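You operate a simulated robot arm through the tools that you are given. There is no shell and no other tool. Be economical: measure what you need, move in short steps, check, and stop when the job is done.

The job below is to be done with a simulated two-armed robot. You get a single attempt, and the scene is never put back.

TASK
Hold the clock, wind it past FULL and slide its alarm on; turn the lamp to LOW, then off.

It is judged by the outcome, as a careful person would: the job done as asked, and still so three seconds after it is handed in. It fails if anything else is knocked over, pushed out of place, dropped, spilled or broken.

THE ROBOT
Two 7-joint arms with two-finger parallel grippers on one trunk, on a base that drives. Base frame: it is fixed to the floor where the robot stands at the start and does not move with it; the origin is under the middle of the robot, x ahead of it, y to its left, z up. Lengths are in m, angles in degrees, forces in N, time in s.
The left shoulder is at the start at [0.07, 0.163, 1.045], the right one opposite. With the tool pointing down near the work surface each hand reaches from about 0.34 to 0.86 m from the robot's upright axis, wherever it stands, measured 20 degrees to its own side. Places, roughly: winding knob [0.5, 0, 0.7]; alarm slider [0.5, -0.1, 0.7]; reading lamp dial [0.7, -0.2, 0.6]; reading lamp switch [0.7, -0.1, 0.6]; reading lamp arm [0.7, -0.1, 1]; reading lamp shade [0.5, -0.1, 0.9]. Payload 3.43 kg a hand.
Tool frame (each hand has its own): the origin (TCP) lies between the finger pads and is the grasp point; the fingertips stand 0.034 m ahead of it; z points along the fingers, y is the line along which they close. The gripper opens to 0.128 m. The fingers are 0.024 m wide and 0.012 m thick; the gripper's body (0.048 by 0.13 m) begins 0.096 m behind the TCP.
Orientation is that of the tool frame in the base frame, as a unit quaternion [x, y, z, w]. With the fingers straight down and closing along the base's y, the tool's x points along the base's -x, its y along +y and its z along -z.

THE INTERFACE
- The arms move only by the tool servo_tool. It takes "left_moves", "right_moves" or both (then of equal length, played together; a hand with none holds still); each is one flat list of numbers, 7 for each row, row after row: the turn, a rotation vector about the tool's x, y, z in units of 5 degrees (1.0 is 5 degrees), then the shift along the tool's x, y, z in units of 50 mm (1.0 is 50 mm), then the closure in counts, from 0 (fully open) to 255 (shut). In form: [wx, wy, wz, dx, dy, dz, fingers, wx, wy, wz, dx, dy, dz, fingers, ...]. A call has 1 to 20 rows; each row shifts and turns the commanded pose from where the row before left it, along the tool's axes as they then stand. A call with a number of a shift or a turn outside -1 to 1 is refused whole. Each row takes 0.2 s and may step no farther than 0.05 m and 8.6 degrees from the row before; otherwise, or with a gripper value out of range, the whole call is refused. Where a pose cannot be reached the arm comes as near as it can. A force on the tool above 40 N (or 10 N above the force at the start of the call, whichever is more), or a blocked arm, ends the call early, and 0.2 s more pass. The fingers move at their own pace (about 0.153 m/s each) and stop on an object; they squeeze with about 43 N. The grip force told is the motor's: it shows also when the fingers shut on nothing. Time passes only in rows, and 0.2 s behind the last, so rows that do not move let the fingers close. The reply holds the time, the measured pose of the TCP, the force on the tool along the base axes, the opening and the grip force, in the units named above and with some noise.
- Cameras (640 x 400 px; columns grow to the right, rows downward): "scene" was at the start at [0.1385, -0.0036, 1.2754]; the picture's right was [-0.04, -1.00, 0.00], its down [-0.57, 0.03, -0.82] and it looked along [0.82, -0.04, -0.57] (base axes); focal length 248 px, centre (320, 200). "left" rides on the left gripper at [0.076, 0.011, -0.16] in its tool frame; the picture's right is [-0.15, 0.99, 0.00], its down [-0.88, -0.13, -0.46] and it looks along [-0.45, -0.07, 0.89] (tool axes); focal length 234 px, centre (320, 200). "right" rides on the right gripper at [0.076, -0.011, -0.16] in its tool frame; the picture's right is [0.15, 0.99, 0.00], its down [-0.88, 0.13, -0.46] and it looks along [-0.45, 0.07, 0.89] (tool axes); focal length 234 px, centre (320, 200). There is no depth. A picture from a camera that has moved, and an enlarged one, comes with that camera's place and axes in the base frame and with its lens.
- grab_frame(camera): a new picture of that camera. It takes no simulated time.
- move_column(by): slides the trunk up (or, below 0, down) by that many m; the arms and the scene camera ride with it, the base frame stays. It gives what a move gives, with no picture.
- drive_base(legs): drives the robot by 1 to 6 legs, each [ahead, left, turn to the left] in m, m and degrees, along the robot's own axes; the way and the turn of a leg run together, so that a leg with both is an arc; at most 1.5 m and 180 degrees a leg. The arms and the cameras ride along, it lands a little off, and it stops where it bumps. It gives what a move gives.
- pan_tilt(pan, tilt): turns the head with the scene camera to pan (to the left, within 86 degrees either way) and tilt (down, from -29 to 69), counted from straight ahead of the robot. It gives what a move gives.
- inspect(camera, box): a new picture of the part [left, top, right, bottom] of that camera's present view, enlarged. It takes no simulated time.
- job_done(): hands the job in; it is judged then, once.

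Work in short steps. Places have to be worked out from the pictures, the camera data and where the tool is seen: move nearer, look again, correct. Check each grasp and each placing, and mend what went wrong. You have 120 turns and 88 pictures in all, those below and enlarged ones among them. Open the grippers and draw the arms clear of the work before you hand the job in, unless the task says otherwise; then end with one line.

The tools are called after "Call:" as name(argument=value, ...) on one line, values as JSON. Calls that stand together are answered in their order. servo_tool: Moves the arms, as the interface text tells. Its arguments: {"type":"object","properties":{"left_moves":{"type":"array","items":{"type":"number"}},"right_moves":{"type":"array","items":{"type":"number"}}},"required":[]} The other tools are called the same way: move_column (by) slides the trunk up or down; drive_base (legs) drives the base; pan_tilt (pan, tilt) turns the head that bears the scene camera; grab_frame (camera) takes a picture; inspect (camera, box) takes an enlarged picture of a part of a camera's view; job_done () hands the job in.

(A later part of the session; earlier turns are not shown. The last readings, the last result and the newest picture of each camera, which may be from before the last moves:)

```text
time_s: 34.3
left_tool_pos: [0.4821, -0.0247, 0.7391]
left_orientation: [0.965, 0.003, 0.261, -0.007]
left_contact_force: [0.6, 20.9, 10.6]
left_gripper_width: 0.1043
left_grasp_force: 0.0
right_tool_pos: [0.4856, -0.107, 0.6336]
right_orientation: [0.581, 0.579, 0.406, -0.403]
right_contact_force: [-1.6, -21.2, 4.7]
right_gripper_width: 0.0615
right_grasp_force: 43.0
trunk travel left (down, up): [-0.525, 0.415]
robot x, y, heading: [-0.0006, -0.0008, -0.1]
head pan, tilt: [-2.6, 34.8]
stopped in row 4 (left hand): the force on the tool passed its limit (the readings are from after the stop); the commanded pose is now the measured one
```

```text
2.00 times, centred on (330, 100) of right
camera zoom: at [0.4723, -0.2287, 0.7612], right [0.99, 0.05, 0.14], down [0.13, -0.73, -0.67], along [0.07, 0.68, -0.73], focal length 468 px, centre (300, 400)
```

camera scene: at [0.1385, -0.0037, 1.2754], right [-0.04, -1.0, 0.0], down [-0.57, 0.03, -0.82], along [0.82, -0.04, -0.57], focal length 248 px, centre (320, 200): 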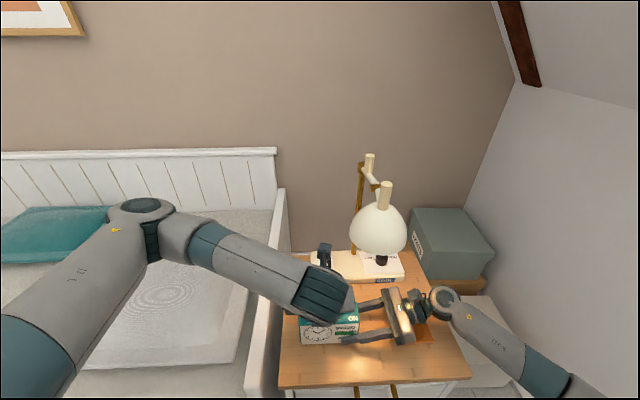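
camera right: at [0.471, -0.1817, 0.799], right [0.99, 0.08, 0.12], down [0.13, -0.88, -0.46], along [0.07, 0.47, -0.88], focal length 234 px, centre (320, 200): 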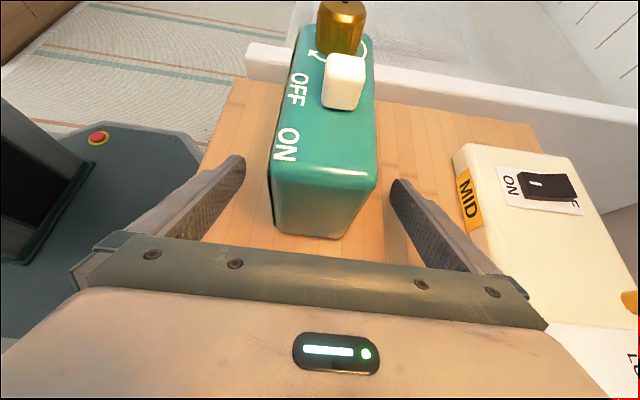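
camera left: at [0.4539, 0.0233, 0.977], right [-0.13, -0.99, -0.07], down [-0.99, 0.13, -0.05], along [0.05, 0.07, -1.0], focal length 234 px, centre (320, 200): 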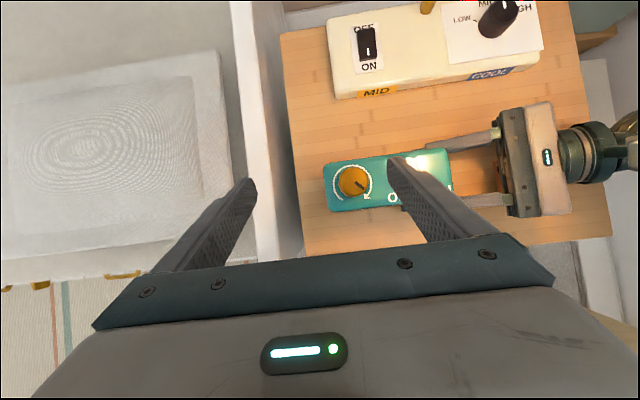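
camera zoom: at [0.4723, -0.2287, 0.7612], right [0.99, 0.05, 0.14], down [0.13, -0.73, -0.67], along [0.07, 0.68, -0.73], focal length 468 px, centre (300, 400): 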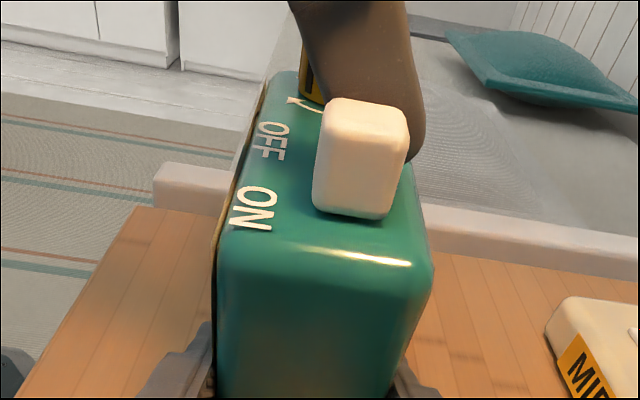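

Force rose with only tiny further travel, so the slider is at its end stop at ON. I back the finger off +y, lift, and draw the left hand away.

Call:
servo_tool(left_moves=[0, 0, 0, 0, -0.5, 0, 25, 0, 0, 0, 0.3, 0, -0.5, 25, 0, 0, 0, 0.45, 0, -0.8, 25, 0, 0, 0, 0.45, 0, -0.8, 25, 0, 0, 0, 0, -0.95, 0, 25, 0, 0, 0, 0, -0.95, 0, 25, 0, 0, 0, 0, -0.95, 0, 25, 0, 0, 0, 0, -0.95, 0, 25, 0, 0, 0, 0.45, -0.3, -0.8, 25])

Call:
inspect(camera="scene", box=[290, 220, 430, 350])

```text
time_s: 36.3
left_tool_pos: [0.4922, 0.1985, 0.9067]
left_orientation: [0.965, 0.001, 0.261, -0.005]
left_contact_force: [-0.5, -0.9, -0.2]
left_gripper_width: 0.1156
left_grasp_force: 0.1
left hand out of reach, approached as far as the arm can: row 8
right_tool_pos: [0.4831, -0.1051, 0.6348]
right_orientation: [0.58, 0.579, 0.407, -0.404]
right_contact_force: [-2.1, -0.9, 14.8]
right_gripper_width: 0.0619
right_grasp_force: 42.9
trunk travel left (down, up): [-0.525, 0.415]
robot x, y, heading: [0.0003, 0.0002, 0.0]
head pan, tilt: [-2.6, 34.8]
```

```text
3.08 times, centred on (360, 285) of scene
camera zoom: at [0.1372, -0.0035, 1.2755], right [-0.04, -1.0, 0.0], down [-0.57, 0.03, -0.82], along [0.82, -0.04, -0.57], focal length 764 px, centre (197, -62)
```

zoom: 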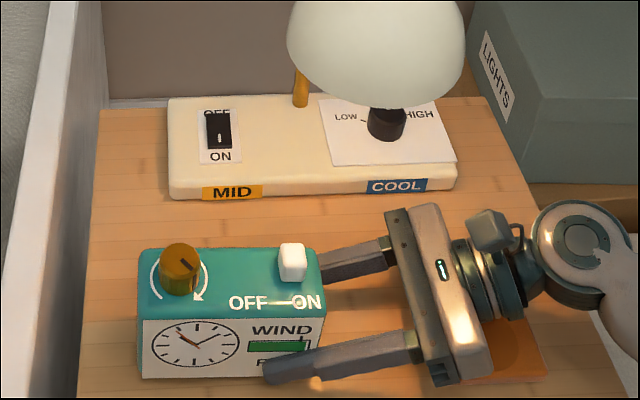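

The slider is at ON and the gauge is past FULL. I open the right hand and back out along its own axis.

Call:
servo_tool(right_moves=[0, 0, 0, 0, 0, 0, 0, 0, 0, 0, 0, 0, 0, 0, 0, 0, 0, 0, 0, 0, 0, 0, 0, 0, 0, 0, -0.8, 0, 0, 0, 0, 0, 0, -0.9, 0, 0, 0, 0, 0, 0, -0.9, 0, 0, 0, 0, 0, 0, -0.9, 0, 0, 0, 0, 0.7, 0, -0.6, 0, 0, 0, 0, 0.8, 0, -0.4, 0])

Call:
grab_frame(camera="scene")

Call:
inspect(camera="scene", box=[290, 240, 410, 350])

```text
time_s: 38.3
left_tool_pos: [0.4944, 0.1983, 0.9077]
left_orientation: [0.966, 0.002, 0.26, -0.004]
left_contact_force: [0.5, 0.0, -0.1]
left_gripper_width: 0.1153
left_grasp_force: 0.0
right_tool_pos: [0.4813, -0.2903, 0.7829]
right_orientation: [0.581, 0.58, 0.404, -0.404]
right_contact_force: [0.3, 0.0, 0.8]
right_gripper_width: 0.1283
right_grasp_force: 0.0
trunk travel left (down, up): [-0.525, 0.415]
robot x, y, heading: [0.0021, -0.0002, -0.0]
head pan, tilt: [-2.6, 34.8]
```

```text
51 pictures are left
camera scene: at [0.1382, -0.0032, 1.2753], right [-0.04, -1.0, 0.0], down [-0.57, 0.03, -0.82], along [0.82, -0.04, -0.57], focal length 248 px, centre (320, 200)
```

scene: 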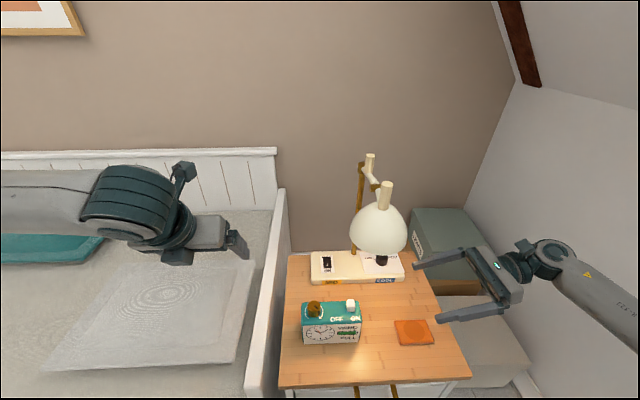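

```text
3.64 times, centred on (350, 295) of scene
camera zoom: at [0.1382, -0.0032, 1.2753], right [-0.04, -1.0, 0.0], down [-0.57, 0.03, -0.82], along [0.82, -0.04, -0.57], focal length 904 px, centre (211, -146)
```

zoom: 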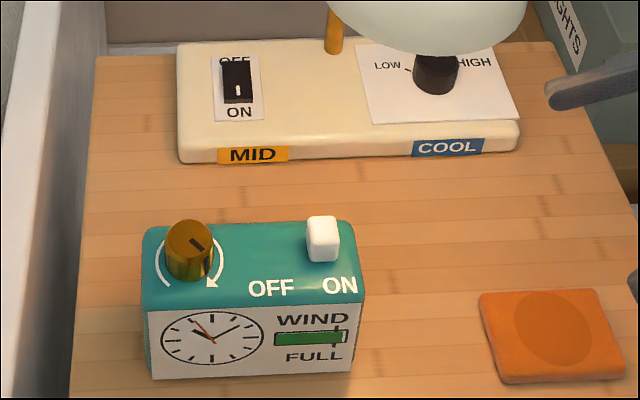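

The clock is done: gauge past FULL, slider ON. For the lamp, I pull the right hand further right and up, then bring its fingers back to vertical.

Call:
servo_tool(right_moves=[0, 0, 0, 0.5, 0, -0.82, 0, 0, 0, 0, 0.5, 0, -0.82, 0, 0, 0, 0, 0.5, 0, -0.82, 0, 0, 0, 0, 0.5, 0, -0.82, 0, 0, -1, 0, 0, 0, 0, 0, 0, -1, 0, 0, 0, 0, 0, 0, -1, 0, 0, 0, 0, 0, 0, -1, 0, 0, 0, 0, 0, 0, -1, 0, 0, 0, 0, 0, 0, -1, 0, 0, 0, 0, 0, 0, -1, 0, 0, 0, 0, 0, 0, -1, 0, 0, 0, 0, 0, 0, -1, 0, 0, 0, 0, 0, 0, -1, 0, 0, 0, 0, 0, 0, -1, 0, 0, 0, 0, 0, 0, -1, 0, 0, 0, 0, 0, 0, -1, 0, 0, 0, 0, 0, 0, -1, 0, 0, 0, 0, 0])

Call:
grab_frame(camera="right")

Call:
grab_frame(camera="scene")

```text
time_s: 42.1
left_tool_pos: [0.4929, 0.198, 0.9066]
left_orientation: [0.965, 0.002, 0.26, -0.005]
left_contact_force: [-0.3, 0.6, 0.6]
left_gripper_width: 0.1156
left_grasp_force: 0.0
right_tool_pos: [0.4822, -0.4098, 0.9318]
right_orientation: [0.709, 0.705, -0.002, 0.002]
right_contact_force: [0.8, 0.4, 0.2]
right_gripper_width: 0.1276
right_grasp_force: 0.1
trunk travel left (down, up): [-0.525, 0.415]
robot x, y, heading: [0.0039, 0.0017, -0.2]
head pan, tilt: [-2.6, 34.8]
```

```text
49 pictures are left
camera right: at [0.472, -0.3312, 1.0916], right [0.99, 0.14, 0.0], down [0.13, -0.88, 0.46], along [0.07, -0.46, -0.89], focal length 234 px, centre (320, 200)
```

right: 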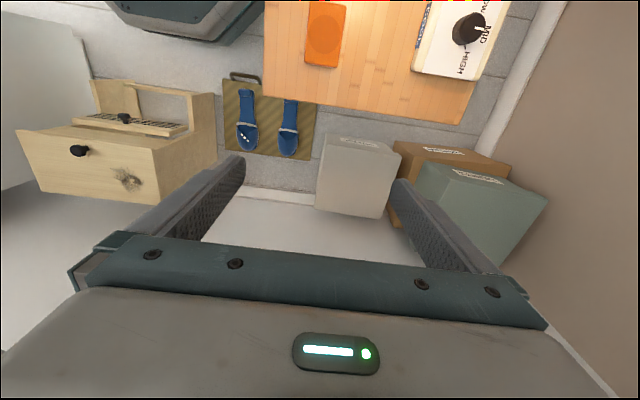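

```text
48 pictures are left
camera scene: at [0.1384, -0.0029, 1.2753], right [-0.04, -1.0, 0.0], down [-0.57, 0.03, -0.82], along [0.82, -0.04, -0.57], focal length 248 px, centre (320, 200)
```

scene: 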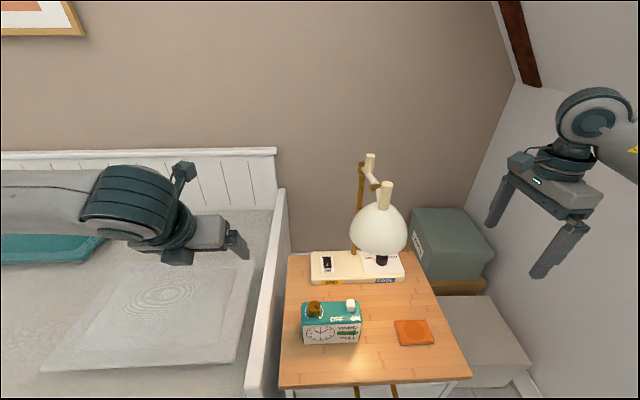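

The post (0.73, −0.146) is vertical with its top at z≈0.97, and the dial (0.686, −0.228) can be reached with a vertical hand about 2 cm clear of it. I yaw to 65°, half close, and move above the dial.

Call:
servo_tool(right_moves=[0, 0, -1, 0, 0, 0, 125, 0, 0, -1, 0, 0, 0, 125, 0, 0, -1, 0, 0, 0, 125, 0, 0, -1, 0, 0, 0, 125, 0, 0, -1, 0, 0, 0, 125, 0, 0, 0, 0.267, 0.873, 0.267, 125, 0, 0, 0, 0.267, 0.873, 0.267, 125, 0, 0, 0, 0.267, 0.873, 0.267, 125, 0, 0, 0, 0.267, 0.873, 0.267, 125, 0, 0, 0, 0.267, 0.873, 0.267, 125, 0, 0, 0, 0.267, 0.873, 0.267, 125, 0, 0, 0, 0, 0, 0, 125])

Call:
grab_frame(camera="right")

Call:
grab_frame(camera="scene")

```text
time_s: 44.7
left_tool_pos: [0.4922, 0.1973, 0.9073]
left_orientation: [0.965, 0.003, 0.262, -0.005]
left_contact_force: [0.4, -0.4, 0.2]
left_gripper_width: 0.1156
left_grasp_force: 0.0
right_tool_pos: [0.6868, -0.2296, 0.8508]
right_orientation: [0.537, 0.843, -0.002, 0.002]
right_contact_force: [-0.2, -0.1, 0.2]
right_gripper_width: 0.0651
right_grasp_force: 0.1
trunk travel left (down, up): [-0.525, 0.415]
robot x, y, heading: [0.0001, -0.0012, -0.0]
head pan, tilt: [-2.6, 34.8]
```

```text
47 pictures are left
camera right: at [0.6441, -0.1639, 1.0117], right [0.84, 0.55, 0.0], down [0.49, -0.74, 0.46], along [0.25, -0.38, -0.89], focal length 234 px, centre (320, 200)
```

right: 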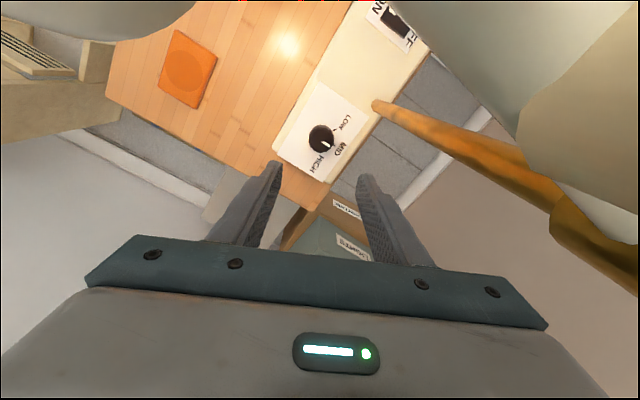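

```text
46 pictures are left
camera scene: at [0.1378, -0.0044, 1.2755], right [-0.04, -1.0, 0.0], down [-0.57, 0.03, -0.82], along [0.82, -0.04, -0.57], focal length 248 px, centre (320, 200)
```

scene: 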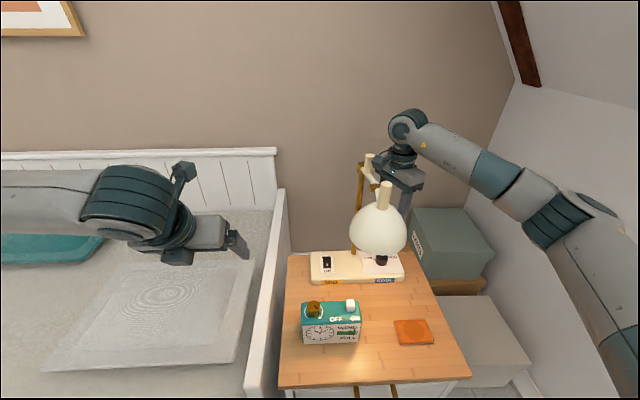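

The camera side of the hand is now close to the lamp's upper arm. I zoom in to judge clearances before descending.

Call:
inspect(camera="scene", box=[330, 100, 450, 270])

```text
2.35 times, centred on (390, 185) of scene
camera zoom: at [0.1378, -0.0044, 1.2755], right [-0.04, -1.0, 0.0], down [-0.57, 0.03, -0.82], along [0.82, -0.04, -0.57], focal length 585 px, centre (155, 235)
```

zoom: 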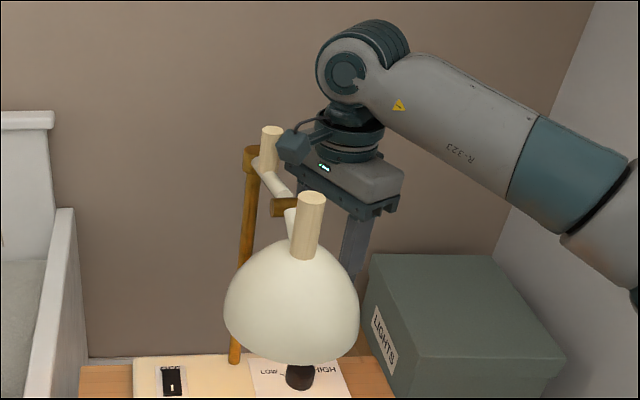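

The camera box is beside the lamp's upper link. I retreat in −y and rotate to yaw −10°, so the camera faces the robot and then swings away from the lamp during the turn.

Call:
servo_tool(right_moves=[0, 0, 0, -0.75, -0.35, 0, 125, 0, 0, 0, -0.75, -0.35, 0, 125, 0, 0, 0, -0.75, -0.35, 0, 125, 0, 0, -1, 0, 0, 0, 125, 0, 0, -1, 0, 0, 0, 125, 0, 0, -1, 0, 0, 0, 125, 0, 0, -1, 0, 0, 0, 125, 0, 0, -1, 0, 0, 0, 125, 0, 0, -1, 0, 0, 0, 125, 0, 0, -1, 0, 0, 0, 125, 0, 0, -1, 0, 0, 0, 125, 0, 0, -1, 0, 0, 0, 125, 0, 0, -1, 0, 0, 0, 125, 0, 0, -1, 0, 0, 0, 125, 0, 0, -1, 0, 0, 0, 125, 0, 0, -1, 0, 0, 0, 125, 0, 0, -1, 0, 0, 0, 125, 0, 0, -1, 0, 0, 0, 125])

Call:
grab_frame(camera="right")

Call:
inspect(camera="scene", box=[330, 100, 470, 300])

```text
time_s: 48.5
left_tool_pos: [0.494, 0.1975, 0.9072]
left_orientation: [0.966, 0.002, 0.26, -0.005]
left_contact_force: [0.2, 0.3, -0.1]
left_gripper_width: 0.1155
left_grasp_force: 0.0
right_tool_pos: [0.6869, -0.3508, 0.8503]
right_orientation: [-0.086, 0.996, -0.002, 0.0]
right_contact_force: [0.1, 1.0, -0.1]
right_gripper_width: 0.0651
right_grasp_force: 0.0
trunk travel left (down, up): [-0.525, 0.415]
robot x, y, heading: [-0.0022, -0.0036, -0.0]
head pan, tilt: [-2.6, 34.8]
```

```text
44 pictures are left
camera right: at [0.6137, -0.3735, 1.0115], right [-0.32, 0.95, 0.0], down [0.84, 0.28, 0.45], along [0.43, 0.14, -0.89], focal length 234 px, centre (320, 200)
```

right: 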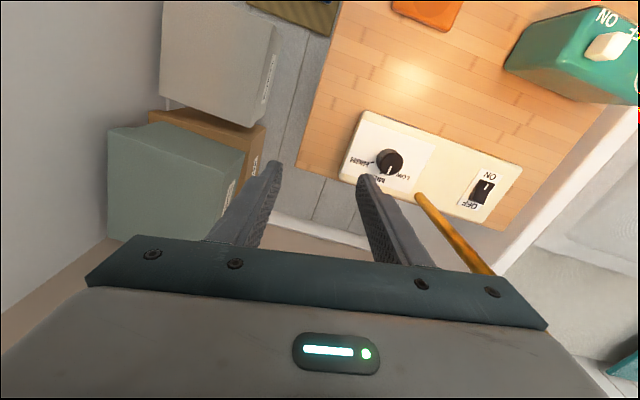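

```text
2.00 times, centred on (400, 200) of scene
camera zoom: at [0.1385, -0.0035, 1.2754], right [-0.04, -1.0, 0.0], down [-0.57, 0.03, -0.82], along [0.82, -0.04, -0.57], focal length 497 px, centre (160, 200)
```

zoom: 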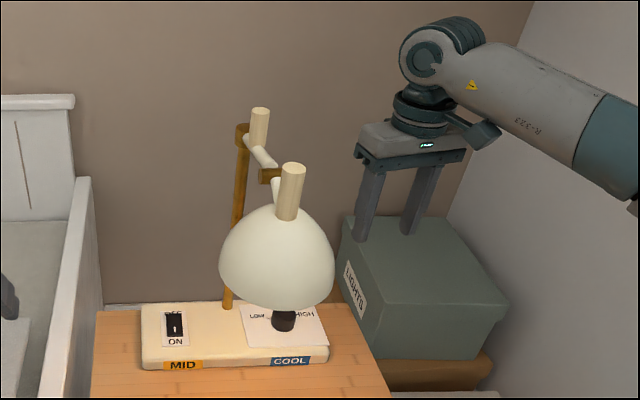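

The lamp is unmoved. I zoom on the dial to get its position and the mark angles.

Call:
inspect(camera="right", box=[340, 105, 440, 205])

```text
4.00 times, centred on (390, 155) of right
camera zoom: at [0.6137, -0.3735, 1.0115], right [-0.32, 0.95, 0.0], down [0.84, 0.28, 0.45], along [0.43, 0.14, -0.89], focal length 937 px, centre (40, 380)
```

zoom: 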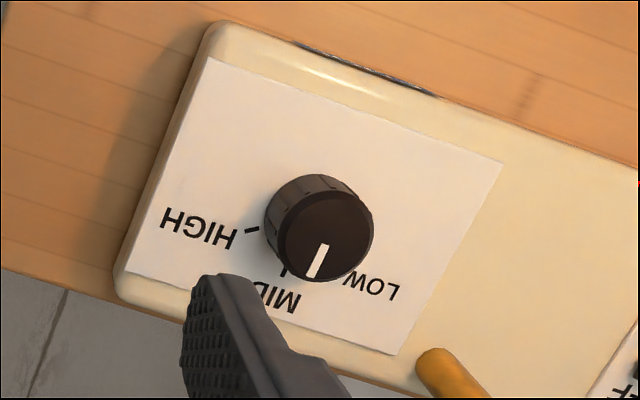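

The dial's top is at about (0.687, −0.230, 0.66), with LOW about 60° counter-clockwise of MID. I descend clear of the lamp first, then slide in sideways below its upper arm.

Call:
servo_tool(right_moves=[0, 0, 0, 0, 0, 0.9, 125, 0, 0, 0, 0, 0, 0.9, 125, 0, 0, 0, 0, 0, 0.9, 125, 0, 0, 0, -0.14, 0.795, 0, 125, 0, 0, 0, -0.14, 0.795, 0, 125, 0, 0, 0, -0.14, 0.795, 0, 125, 0, 0, 0, 0, 0, 0, 125])

Call:
grab_frame(camera="right")

Call:
inspect(camera="scene", box=[330, 140, 450, 300])

```text
time_s: 50.1
left_tool_pos: [0.4936, 0.1974, 0.9069]
left_orientation: [0.965, 0.003, 0.261, -0.005]
left_contact_force: [-1.0, 0.6, -0.2]
left_gripper_width: 0.1156
left_grasp_force: 0.1
right_tool_pos: [0.6833, -0.2304, 0.7149]
right_orientation: [-0.087, 0.996, -0.001, 0.0]
right_contact_force: [0.4, -0.7, 0.1]
right_gripper_width: 0.0651
right_grasp_force: 0.0
trunk travel left (down, up): [-0.525, 0.415]
robot x, y, heading: [-0.0023, -0.0027, -0.0]
head pan, tilt: [-2.6, 34.8]
```

```text
41 pictures are left
camera right: at [0.6115, -0.2521, 0.8753], right [-0.31, 0.95, 0.0], down [0.85, 0.28, 0.45], along [0.43, 0.14, -0.89], focal length 234 px, centre (320, 200)
```

right: 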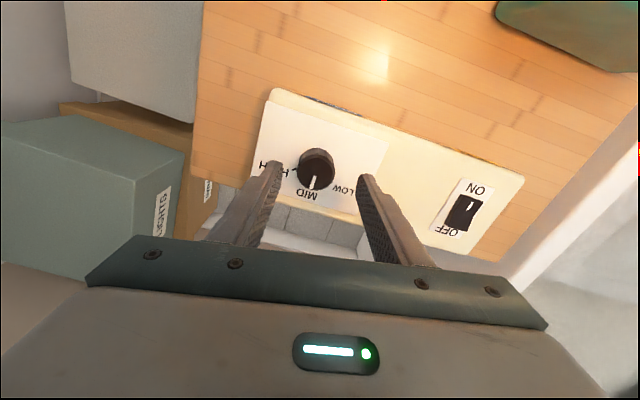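

```text
2.50 times, centred on (390, 220) of scene
camera zoom: at [0.1383, -0.0043, 1.2754], right [-0.04, -1.0, 0.0], down [-0.57, 0.03, -0.82], along [0.82, -0.04, -0.57], focal length 621 px, centre (145, 150)
```

zoom: 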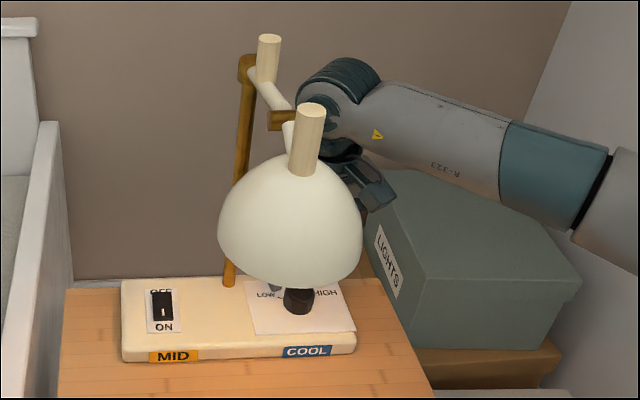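

Clear so far. I zoom from the right camera to align on the dial.

Call:
inspect(camera="right", box=[240, 110, 400, 210])

```text
4.00 times, centred on (320, 160) of right
camera zoom: at [0.6115, -0.2521, 0.8753], right [-0.31, 0.95, 0.0], down [0.85, 0.28, 0.45], along [0.43, 0.14, -0.89], focal length 937 px, centre (320, 360)
```

zoom: 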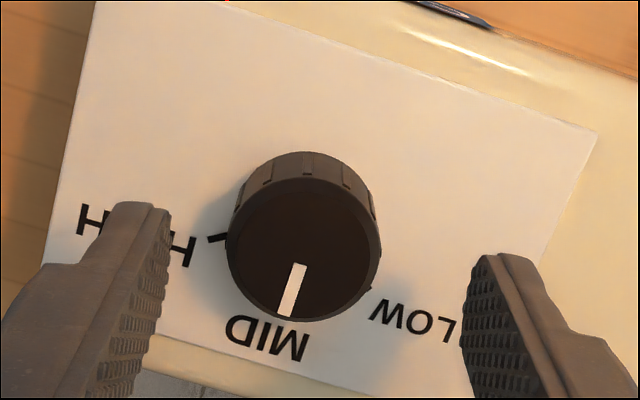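

The dial is offset by (+3.5, −1.4) mm from the tool axis. I correct this and descend to z≈0.676.

Call:
servo_tool(right_moves=[0, 0, 0, -0.064, -0.04, 0.2, 125, 0, 0, 0, 0, 0, 0.3, 125, 0, 0, 0, 0, 0, 0.26, 125, 0, 0, 0, 0, 0, 0, 125])

Call:
inspect(camera="right", box=[240, 110, 400, 210])

```text
time_s: 51.1
left_tool_pos: [0.492, 0.197, 0.9072]
left_orientation: [0.965, 0.002, 0.261, -0.005]
left_contact_force: [0.3, 0.6, 1.2]
left_gripper_width: 0.1155
left_grasp_force: 0.0
right_tool_pos: [0.6885, -0.2321, 0.6768]
right_orientation: [-0.087, 0.996, -0.002, 0.001]
right_contact_force: [-0.3, -0.1, -0.7]
right_gripper_width: 0.0653
right_grasp_force: 0.1
trunk travel left (down, up): [-0.525, 0.415]
robot x, y, heading: [-0.0027, 0.0013, 0.3]
head pan, tilt: [-2.6, 34.8]
```

```text
4.00 times, centred on (320, 160) of right
camera zoom: at [0.6164, -0.2538, 0.8372], right [-0.31, 0.95, 0.0], down [0.85, 0.28, 0.45], along [0.43, 0.14, -0.89], focal length 937 px, centre (320, 360)
```

zoom: 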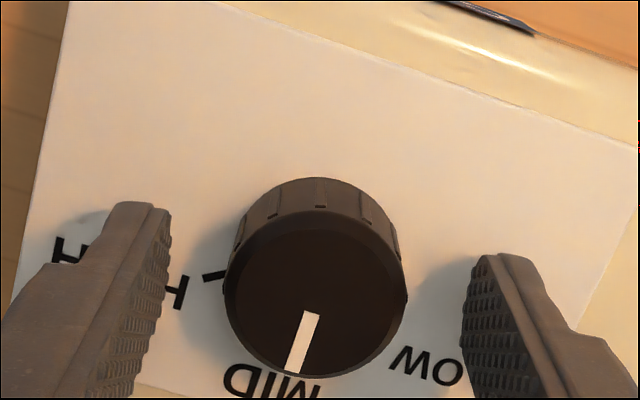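

The alignment is within about 1.5 mm. I close gently on the dial.

Call:
servo_tool(right_moves=[0, 0, 0, 0, 0, 0, 255, 0, 0, 0, 0, 0, 0, 255, 0, 0, 0, 0, 0, 0, 255])

Call:
inspect(camera="right", box=[240, 110, 400, 210])

```text
time_s: 51.9
left_tool_pos: [0.4938, 0.1976, 0.9072]
left_orientation: [0.966, 0.003, 0.259, -0.006]
left_contact_force: [-0.4, 0.4, 0.9]
left_gripper_width: 0.1156
left_grasp_force: 0.1
right_tool_pos: [0.689, -0.232, 0.6767]
right_orientation: [-0.085, 0.996, -0.002, -0.001]
right_contact_force: [2.3, -4.4, 0.0]
right_gripper_width: 0.0372
right_grasp_force: 44.6
trunk travel left (down, up): [-0.525, 0.415]
robot x, y, heading: [-0.0015, -0.0014, -0.1]
head pan, tilt: [-2.6, 34.8]
```

```text
4.00 times, centred on (320, 160) of right
camera zoom: at [0.6166, -0.2547, 0.8371], right [-0.31, 0.95, 0.0], down [0.85, 0.28, 0.45], along [0.43, 0.14, -0.89], focal length 937 px, centre (320, 360)
```

zoom: 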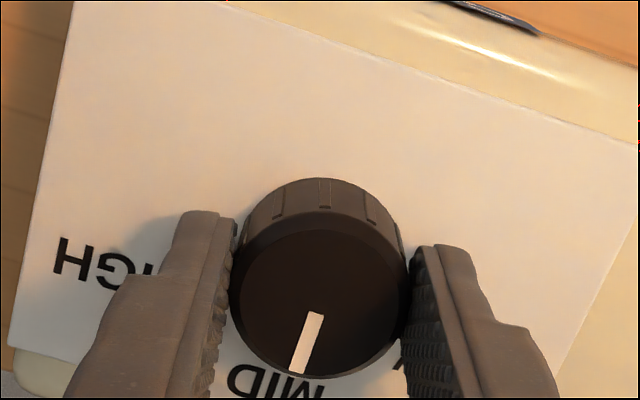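

Grip is good with little side force. I turn 50° counter-clockwise and look.

Call:
servo_tool(right_moves=[0, 0, -1, 0, 0, 0, 255, 0, 0, -1, 0, 0, 0, 255, 0, 0, -1, 0, 0, 0, 255, 0, 0, -1, 0, 0, 0, 255, 0, 0, -1, 0, 0, 0, 255, 0, 0, -1, 0, 0, 0, 255, 0, 0, -1, 0, 0, 0, 255, 0, 0, -1, 0, 0, 0, 255, 0, 0, -1, 0, 0, 0, 255, 0, 0, -1, 0, 0, 0, 255])

Call:
inspect(camera="right", box=[240, 110, 400, 210])

Call:
inspect(camera="scene", box=[300, 220, 420, 300])

```text
time_s: 53.4
left_tool_pos: [0.4946, 0.1976, 0.906]
left_orientation: [0.966, 0.002, 0.26, -0.004]
left_contact_force: [0.3, -0.7, 0.5]
left_gripper_width: 0.1157
left_grasp_force: 0.1
right_tool_pos: [0.689, -0.2327, 0.679]
right_orientation: [-0.338, 0.941, -0.004, 0.003]
right_contact_force: [7.2, -2.9, -7.6]
right_gripper_width: 0.0377
right_grasp_force: 44.7
right hand out of reach, approached as far as the arm can: row 6, 7
trunk travel left (down, up): [-0.525, 0.415]
robot x, y, heading: [0.0006, -0.0012, -0.2]
head pan, tilt: [-2.6, 34.8]
stopped in row 7 (right hand): the force on the tool passed its limit (the readings are from after the stop); the commanded pose is now the measured one
```

```text
4.00 times, centred on (320, 160) of right
camera zoom: at [0.6365, -0.287, 0.8378], right [-0.74, 0.67, -0.01], down [0.59, 0.66, 0.46], along [0.31, 0.33, -0.89], focal length 937 px, centre (320, 360)
```

zoom: 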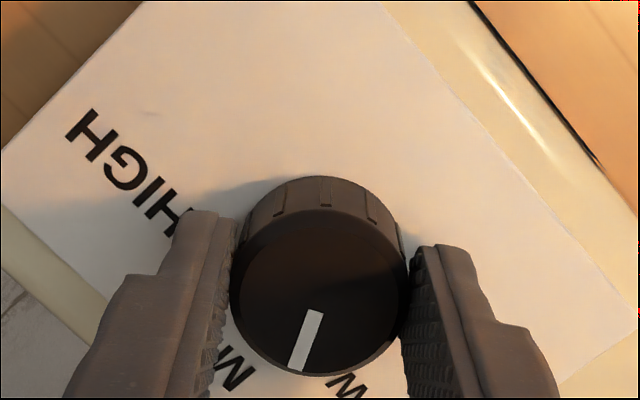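

```text
5.00 times, centred on (360, 260) of scene
camera zoom: at [0.1398, -0.0034, 1.275], right [-0.04, -1.0, 0.0], down [-0.57, 0.03, -0.82], along [0.82, -0.04, -0.57], focal length 1242 px, centre (120, -100)
```

zoom: 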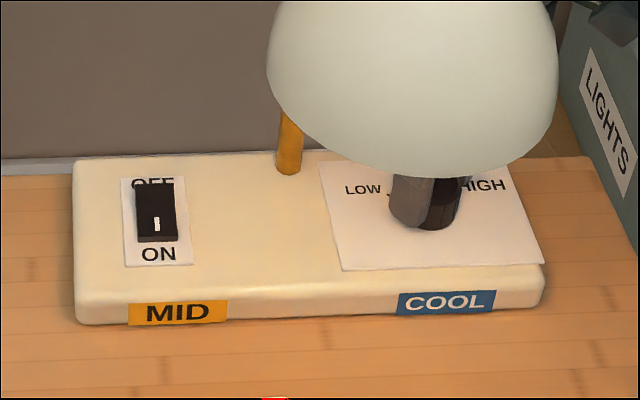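

The wrist hit its limit at yaw −39°, leaving the dial about half-way. I open slightly, turn the hand back 40°, and look again before regripping.

Call:
servo_tool(right_moves=[0, 0, 0, 0, 0, 0, 125, 0, 0, 0, 0, 0, 0, 125, 0, 0, 1, 0, 0, 0, 125, 0, 0, 1, 0, 0, 0, 125, 0, 0, 1, 0, 0, 0, 125, 0, 0, 1, 0, 0, 0, 125, 0, 0, 1, 0, 0, 0, 125, 0, 0, 1, 0, 0, 0, 125, 0, 0, 1, 0, 0, 0, 125, 0, 0, 1, 0, 0, 0, 125, 0, 0, 0, 0, 0, 0, 125])

Call:
inspect(camera="right", box=[240, 110, 400, 210])

```text
time_s: 55.8
left_tool_pos: [0.4935, 0.1976, 0.9071]
left_orientation: [0.966, 0.002, 0.26, -0.005]
left_contact_force: [-0.5, 0.2, -0.2]
left_gripper_width: 0.1156
left_grasp_force: 0.1
right_tool_pos: [0.6883, -0.231, 0.6803]
right_orientation: [0.006, 1.0, -0.003, 0.004]
right_contact_force: [-0.4, 0.1, 0.7]
right_gripper_width: 0.0652
right_grasp_force: 0.1
trunk travel left (down, up): [-0.525, 0.415]
robot x, y, heading: [-0.0008, -0.0023, -0.1]
head pan, tilt: [-2.6, 34.8]
```

```text
4.00 times, centred on (320, 160) of right
camera zoom: at [0.611, -0.24, 0.8391], right [-0.14, 0.99, -0.01], down [0.88, 0.12, 0.46], along [0.46, 0.06, -0.89], focal length 937 px, centre (320, 360)
```

zoom: 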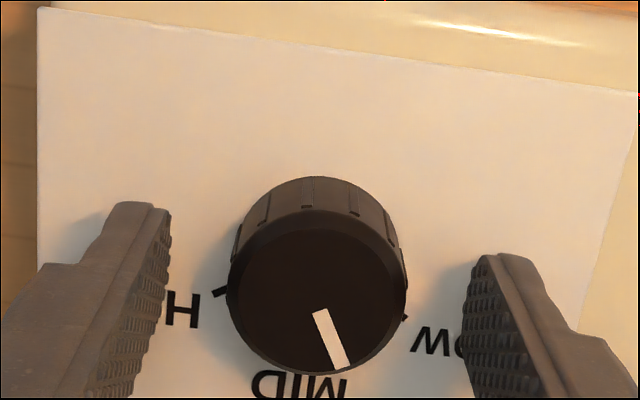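

The dial stayed at about 28°, and the LOW tick is about 58–60° from MID. I regrip and turn 31° more.

Call:
servo_tool(right_moves=[0, 0, 0, 0, 0, 0.06, 125, 0, 0, 0, 0, 0, 0, 255, 0, 0, 0, 0, 0, 0, 255, 0, 0, 0, 0, 0, 0, 255, 0, 0, -1, 0, 0, 0, 255, 0, 0, -1, 0, 0, 0, 255, 0, 0, -1, 0, 0, 0, 255, 0, 0, -1, 0, 0, 0, 255, 0, 0, -1, 0, 0, 0, 255, 0, 0, -1, 0, 0, 0, 255, 0, 0, -0.3, 0, 0, 0, 255, 0, 0, 0, 0, 0, 0, 255])

Call:
inspect(camera="right", box=[240, 110, 400, 210])

Call:
inspect(camera="scene", box=[300, 220, 420, 300])

```text
time_s: 58.4
left_tool_pos: [0.4935, 0.1971, 0.905]
left_orientation: [0.966, 0.001, 0.26, -0.004]
left_contact_force: [0.3, 0.0, 0.1]
left_gripper_width: 0.1156
left_grasp_force: 0.1
right_tool_pos: [0.6882, -0.2326, 0.6761]
right_orientation: [-0.267, 0.964, -0.004, 0.004]
right_contact_force: [6.4, -12.3, 2.4]
right_gripper_width: 0.0373
right_grasp_force: 44.5
trunk travel left (down, up): [-0.525, 0.415]
robot x, y, heading: [-0.002, 0.0, 0.2]
head pan, tilt: [-2.6, 34.8]
```

```text
4.00 times, centred on (320, 160) of right
camera zoom: at [0.6279, -0.2793, 0.8358], right [-0.63, 0.77, -0.01], down [0.68, 0.57, 0.46], along [0.36, 0.28, -0.89], focal length 937 px, centre (320, 360)
```

zoom: 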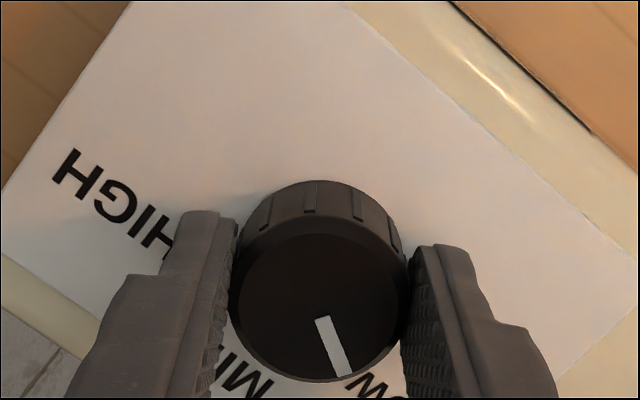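

```text
5.00 times, centred on (360, 260) of scene
camera zoom: at [0.1388, -0.0048, 1.2754], right [-0.04, -1.0, 0.0], down [-0.57, 0.03, -0.82], along [0.82, -0.04, -0.57], focal length 1242 px, centre (120, -100)
```

zoom: 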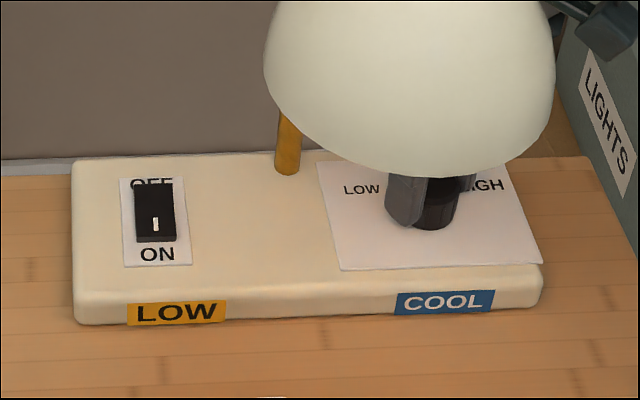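

The display now reads LOW. I open, lift 4 cm, and back out toward −y beneath the lamp's arm.

Call:
servo_tool(right_moves=[0, 0, 0, 0, 0, 0, 125, 0, 0, 0, 0, 0, 0, 125, 0, 0, 0, 0, 0, -0.4, 125, 0, 0, 0, 0, 0, -0.4, 125, 0, 0, 0, 0.41, -0.69, 0, 125, 0, 0, 0, 0.41, -0.69, 0, 125, 0, 0, 0, 0.41, -0.69, 0, 125, 0, 0, 0, 0, 0, 0, 125])

Call:
grab_frame(camera="right")

Call:
inspect(camera="scene", box=[300, 220, 420, 300])

```text
time_s: 60.2
left_tool_pos: [0.4944, 0.1981, 0.9076]
left_orientation: [0.965, 0.002, 0.262, -0.004]
left_contact_force: [0.7, 0.2, -0.2]
left_gripper_width: 0.1158
left_grasp_force: 0.1
right_tool_pos: [0.6898, -0.32, 0.7151]
right_orientation: [-0.267, 0.964, -0.004, 0.004]
right_contact_force: [-0.2, -1.1, 0.4]
right_gripper_width: 0.0656
right_grasp_force: 0.0
right hand out of reach, approached as far as the arm can: row 7
trunk travel left (down, up): [-0.525, 0.415]
robot x, y, heading: [-0.004, -0.0013, -0.3]
head pan, tilt: [-2.6, 34.8]
```

```text
31 pictures are left
camera right: at [0.6291, -0.3676, 0.8755], right [-0.63, 0.77, -0.01], down [0.68, 0.57, 0.46], along [0.36, 0.28, -0.89], focal length 234 px, centre (320, 200)
```

right: 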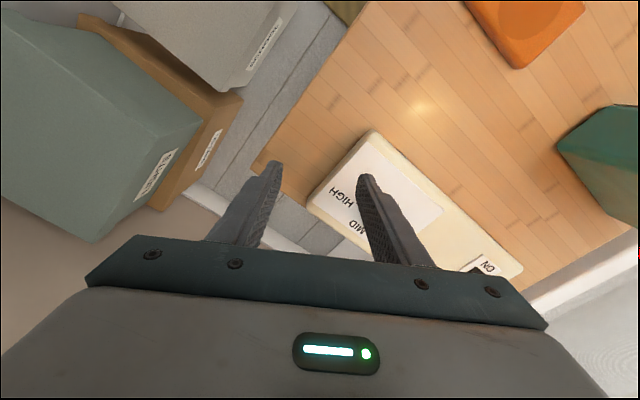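

```text
5.00 times, centred on (360, 260) of scene
camera zoom: at [0.1383, -0.0038, 1.2754], right [-0.04, -1.0, 0.0], down [-0.57, 0.03, -0.82], along [0.82, -0.04, -0.57], focal length 1242 px, centre (120, -100)
```

zoom: 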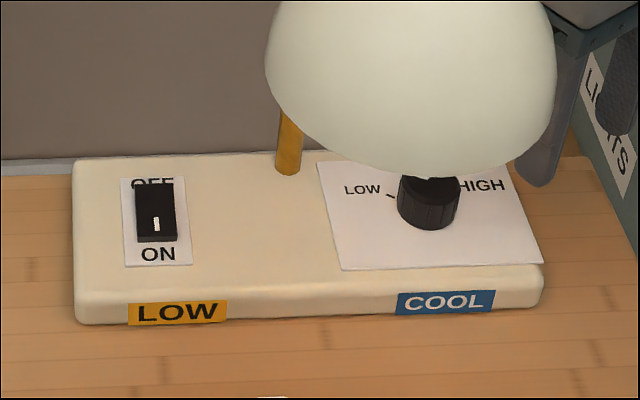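

LOW holds. The rocker is at about (0.69, −0.053), with OFF at its far end. I'll press it with the left hand, fingers closed and vertical, the body's long side along x to clear the post, so I straighten and yaw the left hand first.

Call:
servo_tool(left_moves=[0, -1, 0, 0, 0, 0, 255, 0, -1, 0, 0, 0, 0, 255, 0, -1, 0, 0, 0, 0, 255, 0, -1, 0, 0, 0, 0, 255, 0, -1, 0, 0, 0, 0, 255, 0, -1, 0, 0, 0, 0, 255, 0, 0, -1, 0, 0, 0, 255, 0, 0, -1, 0, 0, 0, 255, 0, 0, -1, 0, 0, 0, 255, 0, 0, -1, 0, 0, 0, 255, 0, 0, -1, 0, 0, 0, 255, 0, 0, -1, 0, 0, 0, 255, 0, 0, -1, 0, 0, 0, 255, 0, 0, -1, 0, 0, 0, 255, 0, 0, -1, 0, 0, 0, 255, 0, 0, -1, 0, 0, 0, 255, 0, 0, -1, 0, 0, 0, 255, 0, 0, -1, 0, 0, 0, 255, 0, 0, -1, 0, 0, 0, 255])

Call:
servo_tool(left_moves=[0, 0, -1, 0, 0, 0, 255, 0, 0, -1, 0, 0, 0, 255, 0, 0, -1, 0, 0, 0, 255, 0, 0, -1, 0, 0, 0, 255, 0, 0, -1, 0, 0, 0, 255])

```text
time_s: 64.2
left_tool_pos: [0.4925, 0.1975, 0.907]
left_orientation: [0.841, 0.541, 0.004, -0.003]
left_contact_force: [0.0, 0.4, 0.7]
left_gripper_width: 0.0
left_grasp_force: 32.8
right_tool_pos: [0.6899, -0.3198, 0.716]
right_orientation: [-0.267, 0.964, -0.005, 0.004]
right_contact_force: [-0.5, 0.8, 0.9]
right_gripper_width: 0.0651
right_grasp_force: 0.2
trunk travel left (down, up): [-0.525, 0.415]
robot x, y, heading: [-0.0019, -0.0018, -0.1]
head pan, tilt: [-2.6, 34.8]
```

```text
time_s: 65.4
left_tool_pos: [0.4929, 0.1975, 0.9068]
left_orientation: [0.704, 0.71, 0.004, -0.002]
left_contact_force: [0.0, 0.8, -0.3]
left_gripper_width: 0.0002
left_grasp_force: 33.1
right_tool_pos: [0.6906, -0.3203, 0.7154]
right_orientation: [-0.268, 0.963, -0.005, 0.003]
right_contact_force: [1.5, 0.1, -0.3]
right_gripper_width: 0.0653
right_grasp_force: 0.1
trunk travel left (down, up): [-0.525, 0.415]
robot x, y, heading: [0.0009, 0.001, 0.0]
head pan, tilt: [-2.6, 34.8]
```

The left hand is vertical at yaw 90°. I move it to (0.705, 0.05, 0.80), left of the switch.

Call:
servo_tool(left_moves=[0, 0, 0, -0.42, 0.606, 0.306, 255, 0, 0, 0, -0.42, 0.606, 0.306, 255, 0, 0, 0, -0.42, 0.606, 0.306, 255, 0, 0, 0, -0.42, 0.606, 0.306, 255, 0, 0, 0, -0.42, 0.606, 0.306, 255, 0, 0, 0, -0.42, 0.606, 0.306, 255, 0, 0, 0, -0.42, 0.606, 0.306, 255, 0, 0, 0, 0, 0, 0, 255])

Call:
grab_frame(camera="left")

Call:
grab_frame(camera="scene")

```text
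time_s: 67.2
left_tool_pos: [0.7075, 0.0532, 0.8005]
left_orientation: [0.705, 0.709, 0.004, -0.001]
left_contact_force: [0.2, -0.7, -0.2]
left_gripper_width: 0.0
left_grasp_force: 33.1
right_tool_pos: [0.6891, -0.3201, 0.716]
right_orientation: [-0.267, 0.964, -0.005, 0.004]
right_contact_force: [0.4, 0.1, -0.4]
right_gripper_width: 0.0653
right_grasp_force: 0.1
trunk travel left (down, up): [-0.525, 0.415]
robot x, y, heading: [-0.0003, 0.0017, -0.0]
head pan, tilt: [-2.6, 34.8]
```

```text
29 pictures are left
camera left: at [0.7174, 0.1287, 0.9605], right [0.99, -0.14, 0.0], down [-0.13, -0.88, 0.45], along [-0.06, -0.44, -0.89], focal length 234 px, centre (320, 200)
```

left: 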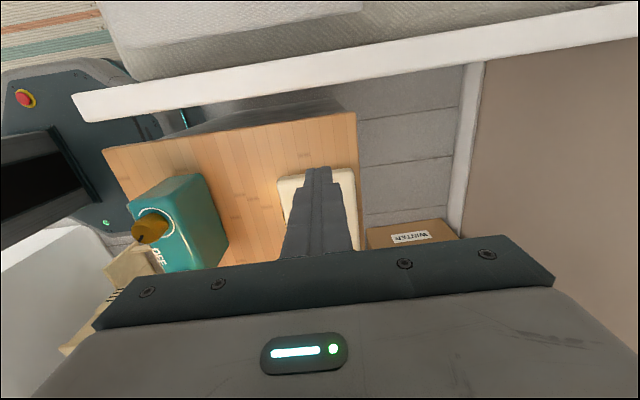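

```text
28 pictures are left
camera scene: at [0.1379, -0.0027, 1.2754], right [-0.04, -1.0, 0.0], down [-0.57, 0.02, -0.82], along [0.82, -0.04, -0.57], focal length 248 px, centre (320, 200)
```

scene: 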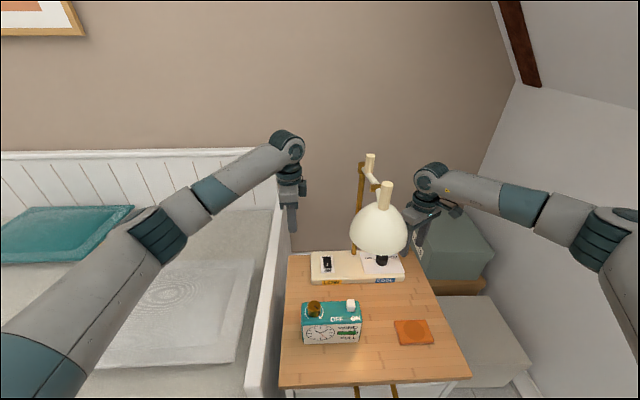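

The fingers hide the switch from this camera, so I zoom on it from the scene camera to fix its shape and position.

Call:
inspect(camera="scene", box=[306, 248, 346, 278])

Call:
inspect(camera="right", box=[420, 220, 540, 300])

```text
13.33 times, centred on (326, 263) of scene
camera zoom: at [0.1379, -0.0027, 1.2754], right [-0.04, -1.0, 0.0], down [-0.57, 0.02, -0.82], along [0.82, -0.04, -0.57], focal length 3313 px, centre (240, -640)
```

zoom: 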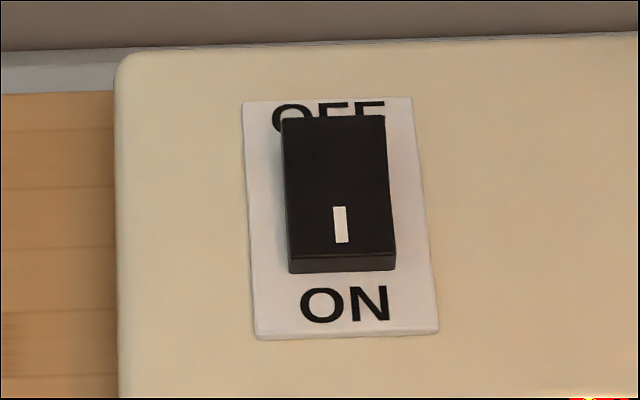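

```text
5.00 times, centred on (480, 260) of right
camera zoom: at [0.6289, -0.3666, 0.8761], right [-0.63, 0.77, -0.01], down [0.68, 0.57, 0.46], along [0.36, 0.28, -0.89], focal length 1171 px, centre (-480, -100)
```

zoom: 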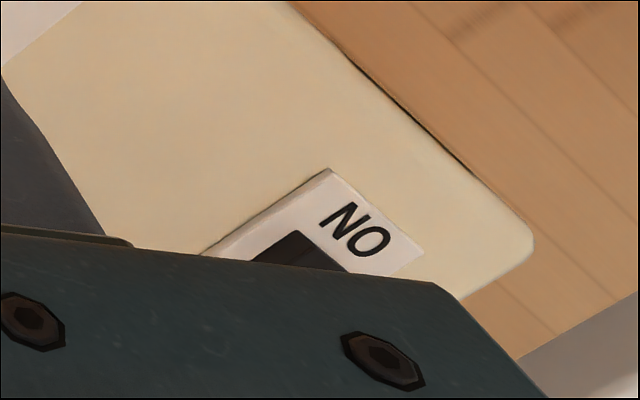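

The plate is centred at (0.691, −0.056). The rocker spans x 0.674–0.708 and its far (OFF) end stands up to z≈0.649, so I move over the far end and descend to just above it.

Call:
servo_tool(left_moves=[0, 0, 0, -0.713, 0, 0, 255, 0, 0, 0, -0.713, 0, 0, 255, 0, 0, 0, -0.713, 0, 0, 255, 0, 0, 0, 0, 0, 0.7, 255, 0, 0, 0, 0, 0, 0.7, 255, 0, 0, 0, 0, 0, 0.7, 255, 0, 0, 0, 0, 0, 0, 255])

Call:
inspect(camera="scene", box=[296, 220, 376, 280])

```text
time_s: 68.8
left_tool_pos: [0.7067, -0.0551, 0.6941]
left_orientation: [0.705, 0.709, 0.004, -0.002]
left_contact_force: [0.2, 0.9, 0.4]
left_gripper_width: 0.0
left_grasp_force: 33.1
right_tool_pos: [0.6892, -0.32, 0.7161]
right_orientation: [-0.268, 0.963, -0.005, 0.004]
right_contact_force: [0.1, -1.1, 0.5]
right_gripper_width: 0.0651
right_grasp_force: 0.0
trunk travel left (down, up): [-0.525, 0.415]
robot x, y, heading: [0.0007, -0.0008, -0.1]
head pan, tilt: [-2.6, 34.8]
```

```text
6.67 times, centred on (336, 250) of scene
camera zoom: at [0.1381, -0.0037, 1.2754], right [-0.04, -1.0, 0.0], down [-0.57, 0.03, -0.82], along [0.82, -0.04, -0.57], focal length 1656 px, centre (213, -133)
```

zoom: 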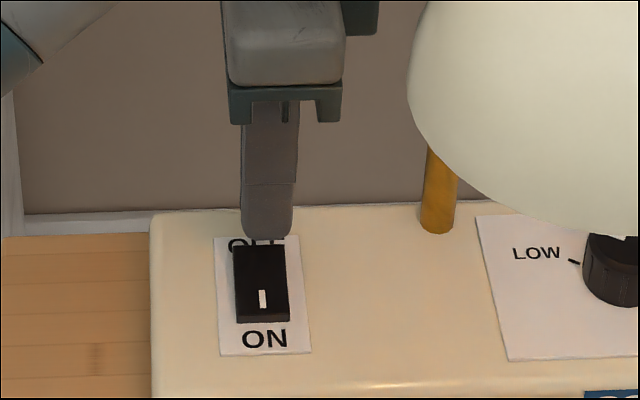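

The fingertip is over the rocker's OFF end. I nudge +3 mm in y and press down in 4 mm steps.

Call:
servo_tool(left_moves=[0, 0, 0, 0.06, 0, 0.1, 255, 0, 0, 0, 0, 0, 0.1, 255, 0, 0, 0, 0, 0, 0.1, 255, 0, 0, 0, 0, 0, 0.08, 255, 0, 0, 0, 0, 0, 0.08, 255])

Call:
inspect(camera="scene", box=[296, 220, 376, 300])

```text
time_s: 70.0
left_tool_pos: [0.708, -0.0501, 0.6757]
left_orientation: [0.705, 0.709, 0.005, 0.0]
left_contact_force: [-2.6, 2.6, 21.1]
left_gripper_width: 0.0
left_grasp_force: 32.9
right_tool_pos: [0.6887, -0.3194, 0.7177]
right_orientation: [-0.267, 0.964, -0.004, 0.005]
right_contact_force: [0.0, 0.2, 1.5]
right_gripper_width: 0.0654
right_grasp_force: 0.1
trunk travel left (down, up): [-0.525, 0.415]
robot x, y, heading: [-0.0028, 0.0003, -0.1]
head pan, tilt: [-2.6, 34.8]
```

```text
5.00 times, centred on (336, 260) of scene
camera zoom: at [0.1359, -0.0031, 1.2761], right [-0.04, -1.0, 0.0], down [-0.57, 0.03, -0.82], along [0.82, -0.04, -0.57], focal length 1242 px, centre (240, -100)
```

zoom: 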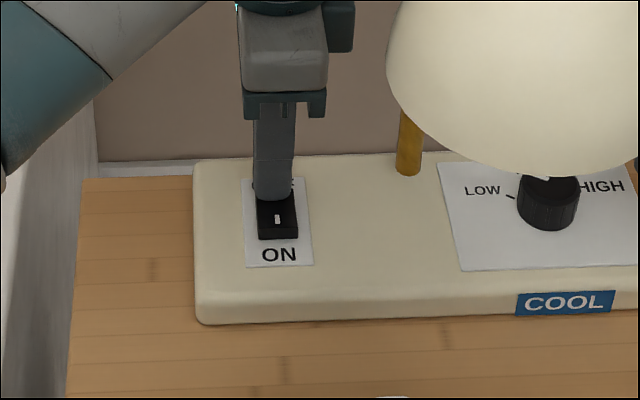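

The rocker has tipped, the LOW display is dark and the scene is dimmer, so the lamp is off. I lift the left hand straight up, move it to +y and pull back.

Call:
servo_tool(left_moves=[0, 0, 0, 0, 0, -0.5, 255, 0, 0, 0, 0, 0, -0.9, 255, 0, 0, 0, 0, 0, -0.9, 255, 0, 0, 0, 0.9, 0, 0, 255, 0, 0, 0, 0.9, 0, 0, 200, 0, 0, 0, 0.9, 0, 0, 100, 0, 0, 0, 0.9, 0, -0.3, 0, 0, 0, 0, 0.6, -0.7, -0.3, 0, 0, 0, 0, 0.2, -0.8, -0.4, 0, 0, 0, 0, 0, -0.8, -0.4, 0])

Call:
grab_frame(camera="scene")

Call:
inspect(camera="scene", box=[290, 220, 420, 350])

```text
time_s: 72.2
left_tool_pos: [0.5917, 0.1674, 0.8552]
left_orientation: [0.705, 0.709, 0.005, -0.002]
left_contact_force: [0.2, -0.1, -0.3]
left_gripper_width: 0.1278
left_grasp_force: 0.0
right_tool_pos: [0.6889, -0.3214, 0.7159]
right_orientation: [-0.267, 0.964, -0.005, 0.004]
right_contact_force: [-0.3, 0.2, 0.6]
right_gripper_width: 0.0654
right_grasp_force: 0.0
trunk travel left (down, up): [-0.525, 0.415]
robot x, y, heading: [-0.0033, -0.002, 0.0]
head pan, tilt: [-2.6, 34.8]
```

```text
23 pictures are left
camera scene: at [0.1374, -0.0033, 1.2755], right [-0.04, -1.0, 0.0], down [-0.57, 0.03, -0.82], along [0.82, -0.04, -0.57], focal length 248 px, centre (320, 200)
```

scene: 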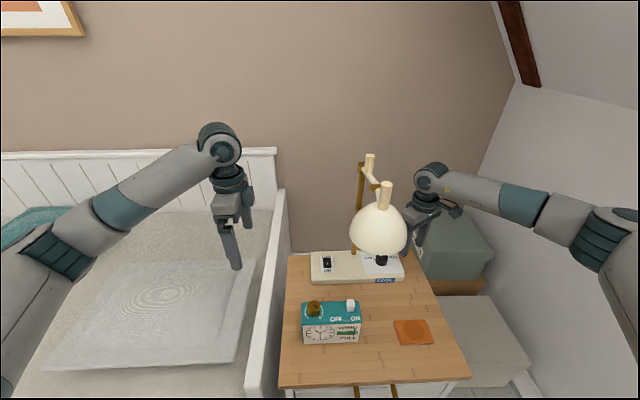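

```text
3.08 times, centred on (355, 285) of scene
camera zoom: at [0.1374, -0.0033, 1.2755], right [-0.04, -1.0, 0.0], down [-0.57, 0.03, -0.82], along [0.82, -0.04, -0.57], focal length 764 px, centre (212, -62)
```

zoom: 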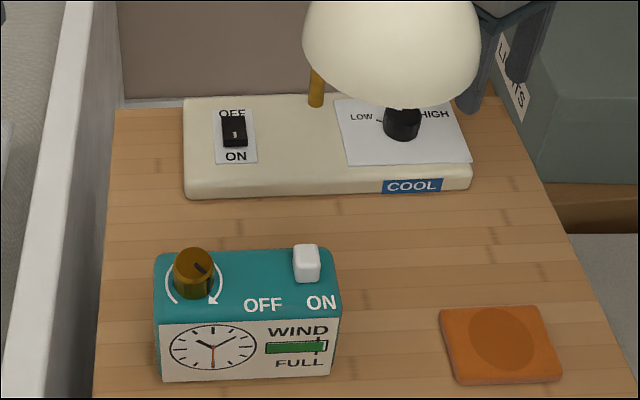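

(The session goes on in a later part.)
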